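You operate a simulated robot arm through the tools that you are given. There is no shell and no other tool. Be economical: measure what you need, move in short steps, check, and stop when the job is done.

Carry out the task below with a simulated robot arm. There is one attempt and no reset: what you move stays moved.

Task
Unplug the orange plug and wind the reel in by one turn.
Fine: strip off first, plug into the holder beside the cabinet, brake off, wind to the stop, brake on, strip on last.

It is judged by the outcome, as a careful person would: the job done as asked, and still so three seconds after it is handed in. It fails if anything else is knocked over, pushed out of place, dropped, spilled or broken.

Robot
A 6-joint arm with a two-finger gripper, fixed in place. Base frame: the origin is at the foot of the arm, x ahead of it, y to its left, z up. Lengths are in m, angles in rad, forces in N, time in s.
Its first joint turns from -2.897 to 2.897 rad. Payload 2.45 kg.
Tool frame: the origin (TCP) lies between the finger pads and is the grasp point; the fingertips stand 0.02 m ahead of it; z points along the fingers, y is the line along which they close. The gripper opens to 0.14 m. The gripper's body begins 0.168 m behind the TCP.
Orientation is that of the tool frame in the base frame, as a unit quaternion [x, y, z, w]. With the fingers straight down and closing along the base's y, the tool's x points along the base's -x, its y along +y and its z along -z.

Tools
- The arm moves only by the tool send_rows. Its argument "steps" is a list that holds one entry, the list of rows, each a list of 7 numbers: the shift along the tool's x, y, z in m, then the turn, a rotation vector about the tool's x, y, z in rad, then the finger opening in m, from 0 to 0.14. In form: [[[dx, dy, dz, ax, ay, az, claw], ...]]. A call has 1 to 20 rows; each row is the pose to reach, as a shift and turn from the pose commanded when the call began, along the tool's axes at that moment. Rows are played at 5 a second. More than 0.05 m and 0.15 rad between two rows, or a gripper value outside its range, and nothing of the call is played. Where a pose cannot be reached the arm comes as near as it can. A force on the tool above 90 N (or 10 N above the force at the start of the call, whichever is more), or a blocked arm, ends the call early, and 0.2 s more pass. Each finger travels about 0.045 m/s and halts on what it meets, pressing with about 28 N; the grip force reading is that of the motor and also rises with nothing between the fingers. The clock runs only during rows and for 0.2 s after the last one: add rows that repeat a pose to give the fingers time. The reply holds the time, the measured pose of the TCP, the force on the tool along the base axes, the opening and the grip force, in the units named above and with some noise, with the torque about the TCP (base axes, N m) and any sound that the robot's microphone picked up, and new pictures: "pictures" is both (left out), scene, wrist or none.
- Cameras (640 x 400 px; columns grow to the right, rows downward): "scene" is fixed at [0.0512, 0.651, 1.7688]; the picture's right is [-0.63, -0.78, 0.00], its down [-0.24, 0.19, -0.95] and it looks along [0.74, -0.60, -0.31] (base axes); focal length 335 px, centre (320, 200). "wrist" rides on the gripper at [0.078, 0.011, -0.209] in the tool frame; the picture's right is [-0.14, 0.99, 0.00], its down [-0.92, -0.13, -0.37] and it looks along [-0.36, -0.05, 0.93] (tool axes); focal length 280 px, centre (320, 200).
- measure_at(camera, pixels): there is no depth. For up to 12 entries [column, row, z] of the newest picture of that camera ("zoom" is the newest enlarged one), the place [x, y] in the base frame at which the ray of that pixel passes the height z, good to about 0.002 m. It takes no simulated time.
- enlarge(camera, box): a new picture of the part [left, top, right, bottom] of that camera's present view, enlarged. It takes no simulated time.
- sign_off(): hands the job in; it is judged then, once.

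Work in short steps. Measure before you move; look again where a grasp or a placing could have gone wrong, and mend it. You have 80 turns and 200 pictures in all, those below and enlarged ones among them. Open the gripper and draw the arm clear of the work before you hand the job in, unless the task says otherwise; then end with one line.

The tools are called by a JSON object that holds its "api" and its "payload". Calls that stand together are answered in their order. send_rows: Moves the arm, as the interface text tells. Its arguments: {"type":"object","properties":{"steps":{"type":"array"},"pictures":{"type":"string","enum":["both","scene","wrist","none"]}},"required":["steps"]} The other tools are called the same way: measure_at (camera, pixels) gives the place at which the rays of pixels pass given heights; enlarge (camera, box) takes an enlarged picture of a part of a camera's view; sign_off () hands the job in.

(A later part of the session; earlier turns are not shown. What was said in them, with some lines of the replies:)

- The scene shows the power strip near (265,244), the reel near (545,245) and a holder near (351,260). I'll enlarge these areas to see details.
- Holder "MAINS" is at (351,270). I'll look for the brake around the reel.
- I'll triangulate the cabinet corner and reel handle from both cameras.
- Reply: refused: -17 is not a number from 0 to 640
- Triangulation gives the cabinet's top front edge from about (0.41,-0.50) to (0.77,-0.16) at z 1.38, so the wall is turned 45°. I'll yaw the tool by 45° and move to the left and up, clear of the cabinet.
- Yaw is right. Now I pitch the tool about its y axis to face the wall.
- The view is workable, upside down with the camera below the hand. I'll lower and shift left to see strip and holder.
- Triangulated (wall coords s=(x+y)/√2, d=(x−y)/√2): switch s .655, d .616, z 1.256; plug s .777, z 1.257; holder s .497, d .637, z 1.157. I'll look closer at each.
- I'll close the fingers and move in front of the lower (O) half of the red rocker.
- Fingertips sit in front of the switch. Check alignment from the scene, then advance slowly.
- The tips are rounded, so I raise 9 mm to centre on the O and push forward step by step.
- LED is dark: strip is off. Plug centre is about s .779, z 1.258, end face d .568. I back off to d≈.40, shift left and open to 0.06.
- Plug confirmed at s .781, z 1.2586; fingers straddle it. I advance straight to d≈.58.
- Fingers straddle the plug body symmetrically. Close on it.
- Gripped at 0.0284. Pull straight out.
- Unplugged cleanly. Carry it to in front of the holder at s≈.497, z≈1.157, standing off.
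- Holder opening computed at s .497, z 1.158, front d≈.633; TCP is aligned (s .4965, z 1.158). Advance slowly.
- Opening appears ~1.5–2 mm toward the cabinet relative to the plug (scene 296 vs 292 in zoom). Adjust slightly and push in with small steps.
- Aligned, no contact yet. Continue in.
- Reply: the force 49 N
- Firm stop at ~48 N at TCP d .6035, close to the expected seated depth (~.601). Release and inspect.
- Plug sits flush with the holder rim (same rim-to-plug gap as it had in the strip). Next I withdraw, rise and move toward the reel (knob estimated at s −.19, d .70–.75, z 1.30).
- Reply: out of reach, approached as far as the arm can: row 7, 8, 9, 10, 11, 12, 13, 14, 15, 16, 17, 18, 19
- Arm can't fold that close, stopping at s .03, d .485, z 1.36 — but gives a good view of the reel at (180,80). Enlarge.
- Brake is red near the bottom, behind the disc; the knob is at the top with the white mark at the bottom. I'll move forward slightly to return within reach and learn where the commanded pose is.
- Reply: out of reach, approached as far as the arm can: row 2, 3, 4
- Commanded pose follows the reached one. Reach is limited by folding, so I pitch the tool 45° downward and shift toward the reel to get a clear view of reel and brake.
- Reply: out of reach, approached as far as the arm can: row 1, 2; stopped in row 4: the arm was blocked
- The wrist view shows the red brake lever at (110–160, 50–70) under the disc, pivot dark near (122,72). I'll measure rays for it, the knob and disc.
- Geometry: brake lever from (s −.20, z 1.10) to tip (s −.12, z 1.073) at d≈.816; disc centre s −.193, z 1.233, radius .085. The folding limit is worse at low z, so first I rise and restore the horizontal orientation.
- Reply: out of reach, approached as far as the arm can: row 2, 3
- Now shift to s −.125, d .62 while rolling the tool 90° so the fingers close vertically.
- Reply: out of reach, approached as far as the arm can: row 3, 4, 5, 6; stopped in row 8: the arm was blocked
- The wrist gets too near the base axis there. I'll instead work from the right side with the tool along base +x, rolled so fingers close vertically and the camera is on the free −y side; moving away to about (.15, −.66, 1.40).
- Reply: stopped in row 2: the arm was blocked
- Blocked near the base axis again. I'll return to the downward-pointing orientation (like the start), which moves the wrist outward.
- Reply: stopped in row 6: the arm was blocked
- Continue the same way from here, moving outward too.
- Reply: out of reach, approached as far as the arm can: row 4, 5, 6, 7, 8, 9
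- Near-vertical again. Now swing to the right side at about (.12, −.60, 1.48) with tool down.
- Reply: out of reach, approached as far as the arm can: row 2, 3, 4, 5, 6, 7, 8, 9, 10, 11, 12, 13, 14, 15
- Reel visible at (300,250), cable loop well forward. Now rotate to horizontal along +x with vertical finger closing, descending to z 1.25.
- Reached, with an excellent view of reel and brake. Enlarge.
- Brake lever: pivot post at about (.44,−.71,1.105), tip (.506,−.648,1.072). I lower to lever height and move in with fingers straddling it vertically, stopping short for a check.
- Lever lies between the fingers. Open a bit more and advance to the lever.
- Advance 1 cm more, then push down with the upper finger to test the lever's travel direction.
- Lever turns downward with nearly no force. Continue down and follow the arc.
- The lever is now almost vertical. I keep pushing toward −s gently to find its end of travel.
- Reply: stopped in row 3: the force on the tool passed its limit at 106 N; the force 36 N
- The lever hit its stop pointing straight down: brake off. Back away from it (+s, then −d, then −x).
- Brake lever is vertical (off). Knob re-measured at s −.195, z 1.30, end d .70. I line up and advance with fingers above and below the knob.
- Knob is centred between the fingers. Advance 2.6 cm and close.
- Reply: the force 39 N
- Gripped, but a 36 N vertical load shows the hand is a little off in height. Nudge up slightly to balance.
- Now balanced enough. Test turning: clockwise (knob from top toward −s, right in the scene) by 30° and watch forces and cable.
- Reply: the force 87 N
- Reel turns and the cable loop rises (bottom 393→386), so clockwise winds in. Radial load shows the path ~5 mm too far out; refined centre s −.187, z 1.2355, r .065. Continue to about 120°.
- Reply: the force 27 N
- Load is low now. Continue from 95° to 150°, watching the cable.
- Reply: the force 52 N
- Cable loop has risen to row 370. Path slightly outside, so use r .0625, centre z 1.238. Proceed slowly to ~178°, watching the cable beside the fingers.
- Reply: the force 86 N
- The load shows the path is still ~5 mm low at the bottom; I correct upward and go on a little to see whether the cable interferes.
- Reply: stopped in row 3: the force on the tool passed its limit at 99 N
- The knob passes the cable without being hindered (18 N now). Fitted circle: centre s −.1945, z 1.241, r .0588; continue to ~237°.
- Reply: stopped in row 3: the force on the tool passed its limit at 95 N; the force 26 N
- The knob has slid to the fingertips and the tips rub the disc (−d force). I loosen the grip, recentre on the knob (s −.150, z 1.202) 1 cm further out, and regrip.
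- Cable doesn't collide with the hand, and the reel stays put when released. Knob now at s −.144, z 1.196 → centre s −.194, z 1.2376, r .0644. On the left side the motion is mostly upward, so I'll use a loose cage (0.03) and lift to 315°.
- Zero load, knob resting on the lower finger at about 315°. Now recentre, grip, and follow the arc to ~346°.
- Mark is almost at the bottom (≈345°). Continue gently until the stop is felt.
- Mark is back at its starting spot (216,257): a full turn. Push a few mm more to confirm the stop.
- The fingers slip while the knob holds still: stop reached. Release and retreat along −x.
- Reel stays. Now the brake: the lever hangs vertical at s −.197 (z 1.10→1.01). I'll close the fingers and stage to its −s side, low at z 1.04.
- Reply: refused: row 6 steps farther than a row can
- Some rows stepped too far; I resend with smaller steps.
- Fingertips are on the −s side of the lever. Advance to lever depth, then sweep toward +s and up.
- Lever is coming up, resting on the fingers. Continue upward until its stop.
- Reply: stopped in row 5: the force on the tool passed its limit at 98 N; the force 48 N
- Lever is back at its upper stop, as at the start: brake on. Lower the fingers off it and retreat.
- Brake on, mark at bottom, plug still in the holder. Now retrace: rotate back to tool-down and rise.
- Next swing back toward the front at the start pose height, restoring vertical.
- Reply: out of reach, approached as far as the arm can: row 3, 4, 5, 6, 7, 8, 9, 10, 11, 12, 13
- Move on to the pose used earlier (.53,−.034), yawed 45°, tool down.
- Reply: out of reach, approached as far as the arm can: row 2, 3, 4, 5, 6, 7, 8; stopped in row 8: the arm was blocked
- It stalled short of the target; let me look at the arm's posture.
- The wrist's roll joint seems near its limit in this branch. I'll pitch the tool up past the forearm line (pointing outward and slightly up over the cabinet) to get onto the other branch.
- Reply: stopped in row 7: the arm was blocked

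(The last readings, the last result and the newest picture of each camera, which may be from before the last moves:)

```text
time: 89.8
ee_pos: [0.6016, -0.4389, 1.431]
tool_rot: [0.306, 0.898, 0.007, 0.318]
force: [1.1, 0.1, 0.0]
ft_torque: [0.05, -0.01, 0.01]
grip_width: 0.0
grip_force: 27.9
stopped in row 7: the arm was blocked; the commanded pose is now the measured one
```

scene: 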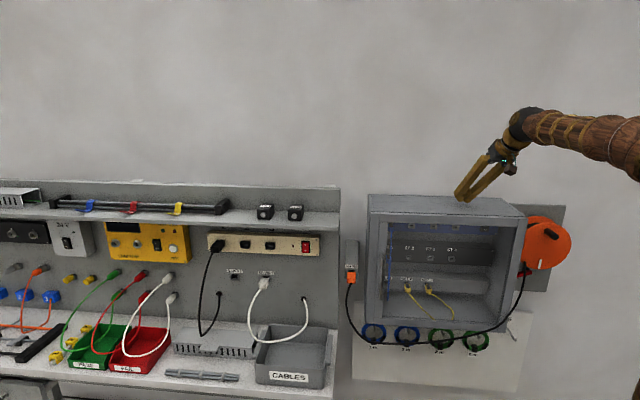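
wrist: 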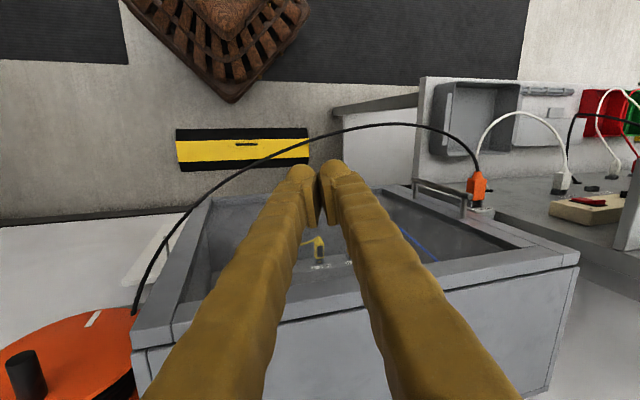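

Stalled partway without contact force; continue the same motion from here in smaller steps.

{"api": "send_rows", "payload": {"steps": [[[-0.0204, 0.0051, -0.0144, 0.0088, -0.1083, -0.0167, 0], [-0.0409, 0.0103, -0.0289, 0.0176, -0.2166, -0.0334, 0], [-0.0613, 0.0154, -0.0433, 0.0264, -0.3249, -0.0501, 0], [-0.0818, 0.0205, -0.0577, 0.0352, -0.4331, -0.0668, 0], [-0.1022, 0.0257, -0.0721, 0.044, -0.5414, -0.0835, 0], [-0.1227, 0.0308, -0.0866, 0.0528, -0.6497, -0.1003, 0], [-0.1431, 0.0359, -0.101, 0.0615, -0.758, -0.117, 0], [-0.1635, 0.0411, -0.1154, 0.0703, -0.8663, -0.1337, 0], [-0.184, 0.0462, -0.1298, 0.0791, -0.9746, -0.1504, 0], [-0.2044, 0.0513, -0.1443, 0.0879, -1.0828, -0.1671, 0], [-0.2249, 0.0565, -0.1587, 0.0967, -1.1911, -0.1838, 0], [-0.2453, 0.0616, -0.1731, 0.1055, -1.2994, -0.2005, 0]]], "pictures": "scene"}}

```text
time: 92.6
ee_pos: [0.7315, -0.4702, 1.6832]
tool_rot: [0.074, 0.594, -0.281, 0.75]
force: [-0.1, 0.0, -0.8]
ft_torque: [0.02, -0.03, -0.02]
grip_width: 0.0002
grip_force: 27.6
out of reach, approached as far as the arm can: row 9
stopped in row 12: the arm was blocked; the commanded pose is now the measured one
```

scene: 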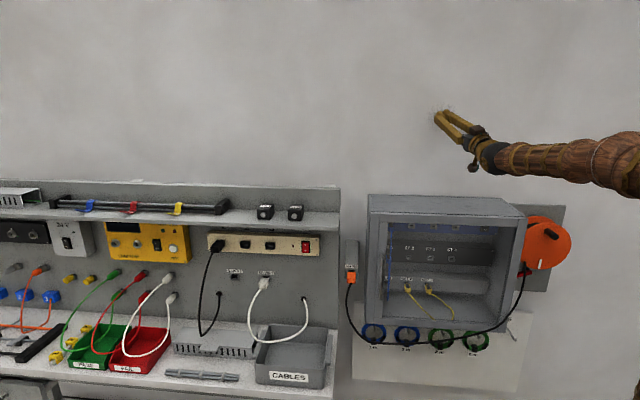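

Now tool points outward and up, on the new branch. Move toward the strip (s .6, d .42, z 1.45) while levelling the tool toward the wall.

{"api": "send_rows", "payload": {"steps": [[[0.0011, 0.0362, -0.0227, 0.0178, 0.0214, 0.0126, 0], [0.0022, 0.0723, -0.0453, 0.0356, 0.0427, 0.0251, 0], [0.0033, 0.1085, -0.068, 0.0534, 0.0641, 0.0377, 0], [0.0045, 0.1446, -0.0907, 0.0712, 0.0855, 0.0503, 0], [0.0056, 0.1808, -0.1134, 0.089, 0.1069, 0.0629, 0], [0.0067, 0.217, -0.136, 0.1068, 0.1282, 0.0754, 0], [0.0078, 0.2531, -0.1587, 0.1246, 0.1496, 0.088, 0], [0.0089, 0.2893, -0.1814, 0.1424, 0.171, 0.1006, 0], [0.01, 0.3254, -0.2041, 0.1602, 0.1924, 0.1132, 0], [0.0111, 0.3616, -0.2267, 0.178, 0.2137, 0.1257, 0], [0.0122, 0.3978, -0.2494, 0.1958, 0.2351, 0.1383, 0], [0.0134, 0.4339, -0.2721, 0.2136, 0.2565, 0.1509, 0], [0.0145, 0.4701, -0.2948, 0.2314, 0.2779, 0.1635, 0], [0.0156, 0.5062, -0.3174, 0.2492, 0.2992, 0.176, 0], [0.0167, 0.5424, -0.3401, 0.267, 0.3206, 0.1886, 0], [0.0167, 0.5424, -0.3401, 0.267, 0.3206, 0.1886, 0]]]}}

```text
time: 96.0
ee_pos: [0.7214, 0.1259, 1.4521]
tool_rot: [0.271, 0.653, -0.27, 0.654]
force: [-1.0, 0.1, 0.0]
ft_torque: [0.02, -0.05, 0.02]
grip_width: 0.0001
grip_force: 28.1
```

scene: 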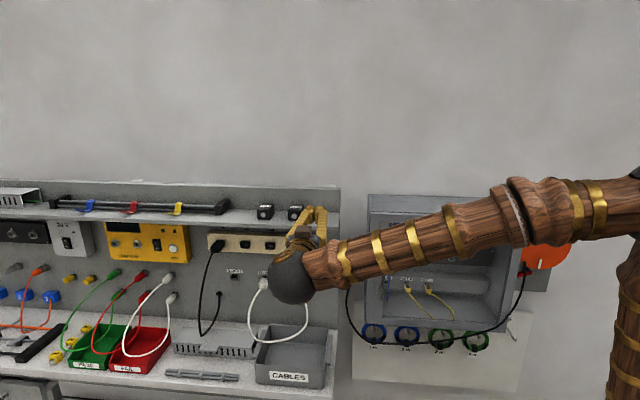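
wrist: 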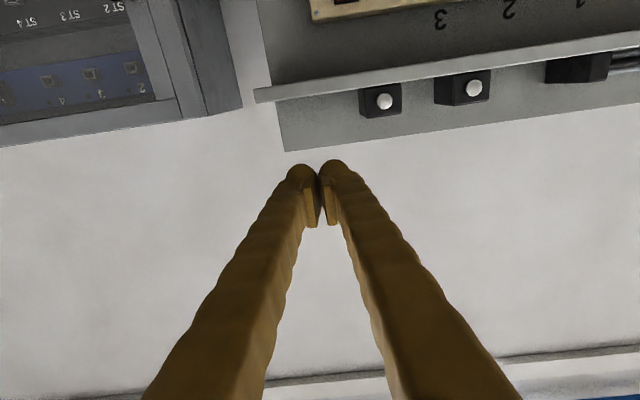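

Back on the original posture. Descend to the rocker's I half (s .655, z 1.269), and approach.

{"api": "send_rows", "payload": {"steps": [[[0.04, 0.014, 0, 0, 0, 0, 0], [0.08, 0.028, 0, 0, 0, 0, 0], [0.12, 0.042, 0, 0, 0, 0, 0], [0.16, 0.056, 0, 0, 0, 0, 0], [0.183, 0.056, 0.02, 0, 0, 0, 0], [0.183, 0.056, 0.06, 0, 0, 0, 0], [0.183, 0.056, 0.1, 0, 0, 0, 0], [0.183, 0.056, 0.135, 0, 0, 0, 0]]]}}

{"api": "enlarge", "payload": {"camera": "scene", "box": [270, 225, 340, 275]}}

```text
time: 97.8
ee_pos: [0.8549, 0.0721, 1.2722]
tool_rot: [0.271, 0.653, -0.269, 0.654]
force: [1.0, -0.9, -0.1]
ft_torque: [0.04, 0.01, 0.0]
grip_width: 0.0
grip_force: 28.3
```

scene: 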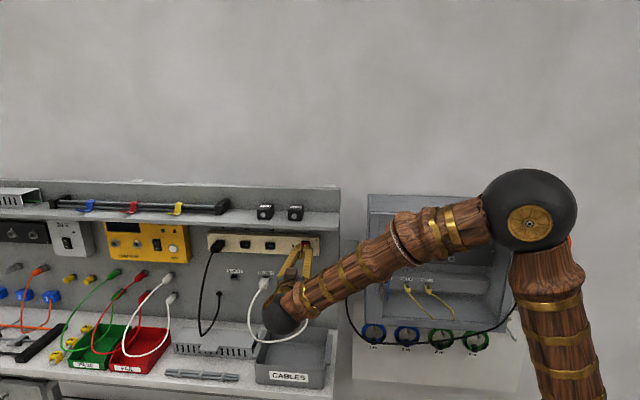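
wrist: 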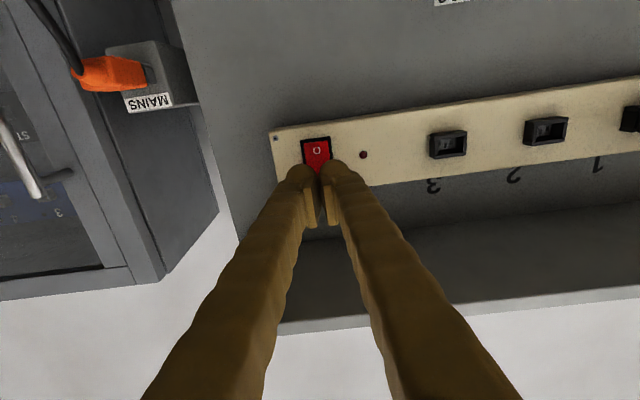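

```text
8.00 times, centred on (305, 250) of scene
```

zoom: 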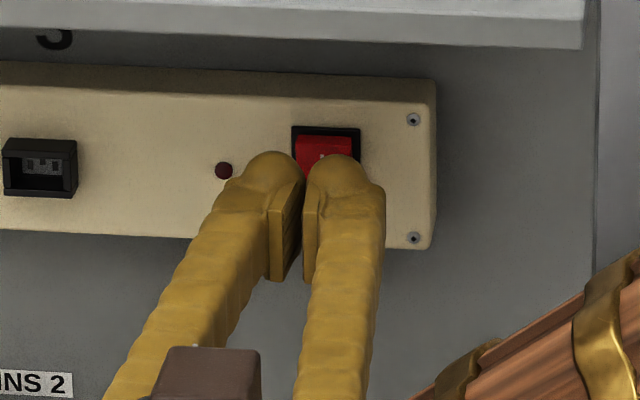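

Aligned on the I half. Press forward in small steps.

{"api": "send_rows", "payload": {"steps": [[[0, 0, 0.012, 0, 0, 0, 0], [0, 0, 0.02, 0, 0, 0, 0], [0, 0, 0.026, 0, 0, 0, 0], [0, 0, 0.03, 0, 0, 0, 0], [0, 0, 0.034, 0, 0, 0, 0], [0, 0, 0.038, 0, 0, 0, 0]]], "pictures": "none"}}

{"api": "enlarge", "payload": {"camera": "scene", "box": [270, 225, 340, 275]}}

```text
time: 99.2
ee_pos: [0.8813, 0.0444, 1.2694]
tool_rot: [0.272, 0.653, -0.27, 0.653]
force: [-17.6, 8.0, 0.4]
ft_torque: [0.1, 0.18, -0.13]
grip_width: 0.0061
grip_force: 29.3
```

```text
8.00 times, centred on (305, 250) of scene
```

zoom: 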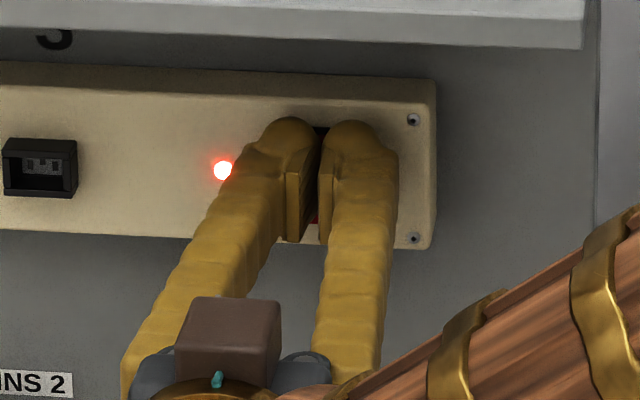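

LED is lit: strip on. Back off straight, then rise clear and open the gripper.

{"api": "send_rows", "payload": {"steps": [[[0, 0, -0.03, 0, 0, 0, 0], [0, 0, -0.07, 0, 0, 0, 0], [0, 0, -0.11, 0, 0, 0, 0.02], [0, 0, -0.15, 0, 0, 0, 0.04], [0, 0, -0.18, 0, 0, 0, 0.06], [-0.04, 0, -0.19, 0, 0, 0, 0.07], [-0.08, 0, -0.19, 0, 0, 0, 0.08], [-0.12, 0, -0.19, 0, 0, 0, 0.08], [-0.16, -0.02, -0.19, 0, 0, 0, 0.08], [-0.2, -0.04, -0.19, 0, 0, 0, 0.08]]]}}

{"api": "enlarge", "payload": {"camera": "scene", "box": [200, 220, 370, 326]}}

{"api": "enlarge", "payload": {"camera": "scene", "box": [310, 240, 400, 300]}}

{"api": "enlarge", "payload": {"camera": "scene", "box": [490, 200, 602, 290]}}

```text
time: 101.4
ee_pos: [0.7175, 0.1501, 1.4677]
tool_rot: [0.271, 0.653, -0.27, 0.654]
force: [0.3, 0.8, -0.7]
ft_torque: [-0.02, -0.05, -0.01]
grip_width: 0.0798
grip_force: 0.0
```

scene: 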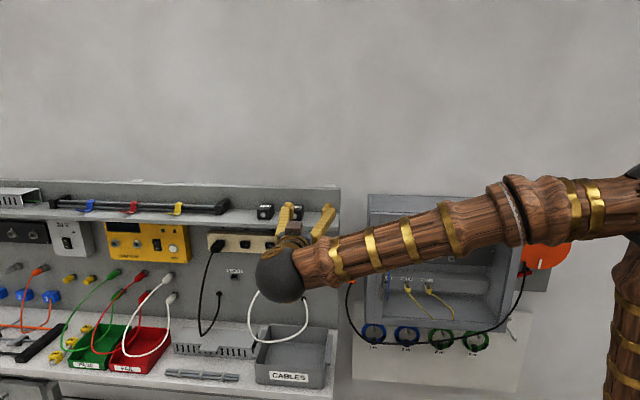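
wrist: 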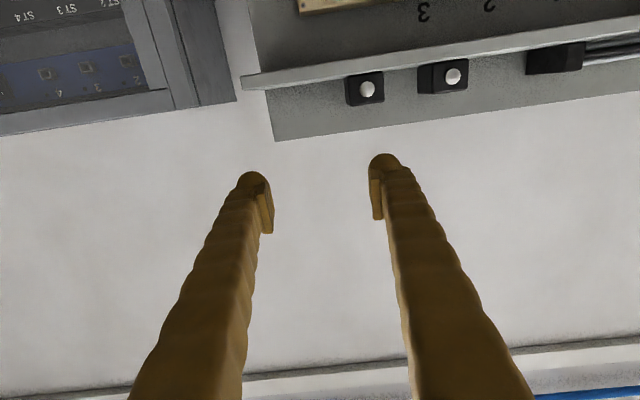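

```text
3.76 times, centred on (285, 273) of scene
```

zoom: 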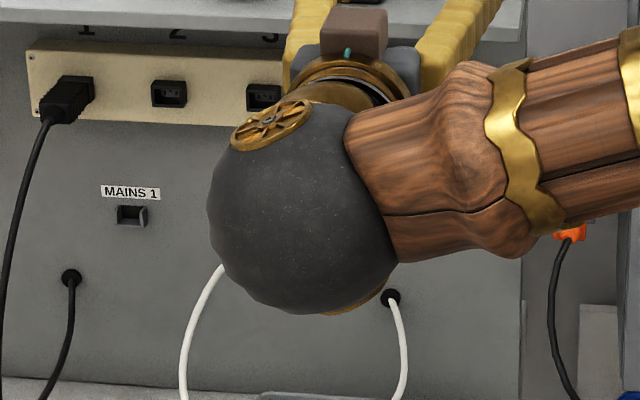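

```text
6.67 times, centred on (355, 270) of scene
```

zoom: 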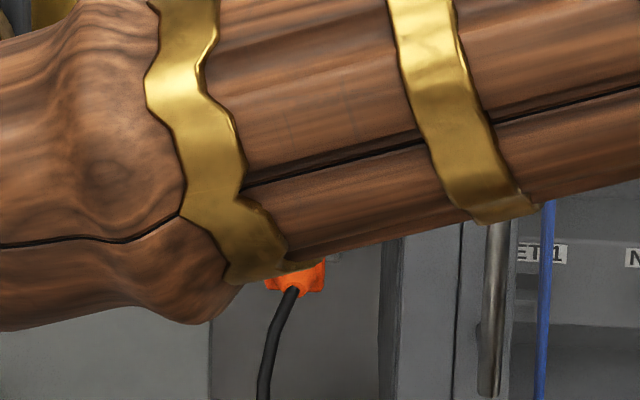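

```text
4.44 times, centred on (546, 245) of scene
```

zoom: 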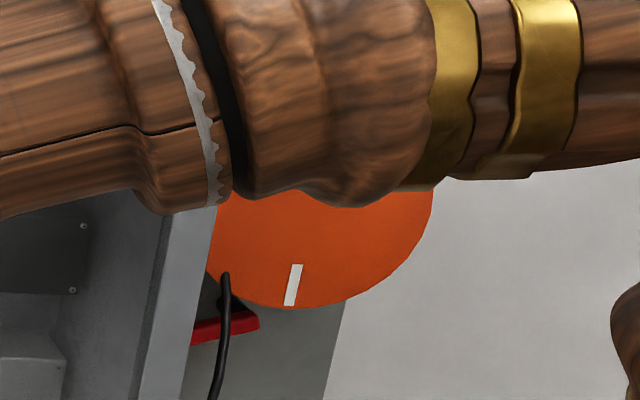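

The end state checks out:
- **Strip:** the LED lit when I pressed it on.
- **Plug:** it sits in the MAINS holder with the cable attached.
- **Reel:** the mark is back at the bottom after one full turn to the stop.
- **Brake:** the lever is back at its on stop.

The gripper is open and clear of the work, so I'm handing the job in.

{"api": "sign_off", "payload": {}}

```text
The job is handed in.
```

The strip was switched off first, and the orange plug is now in the MAINS holder beside the cabinet. The reel is wound in one turn to its stop, the brake is back on, and the strip was switched on last.
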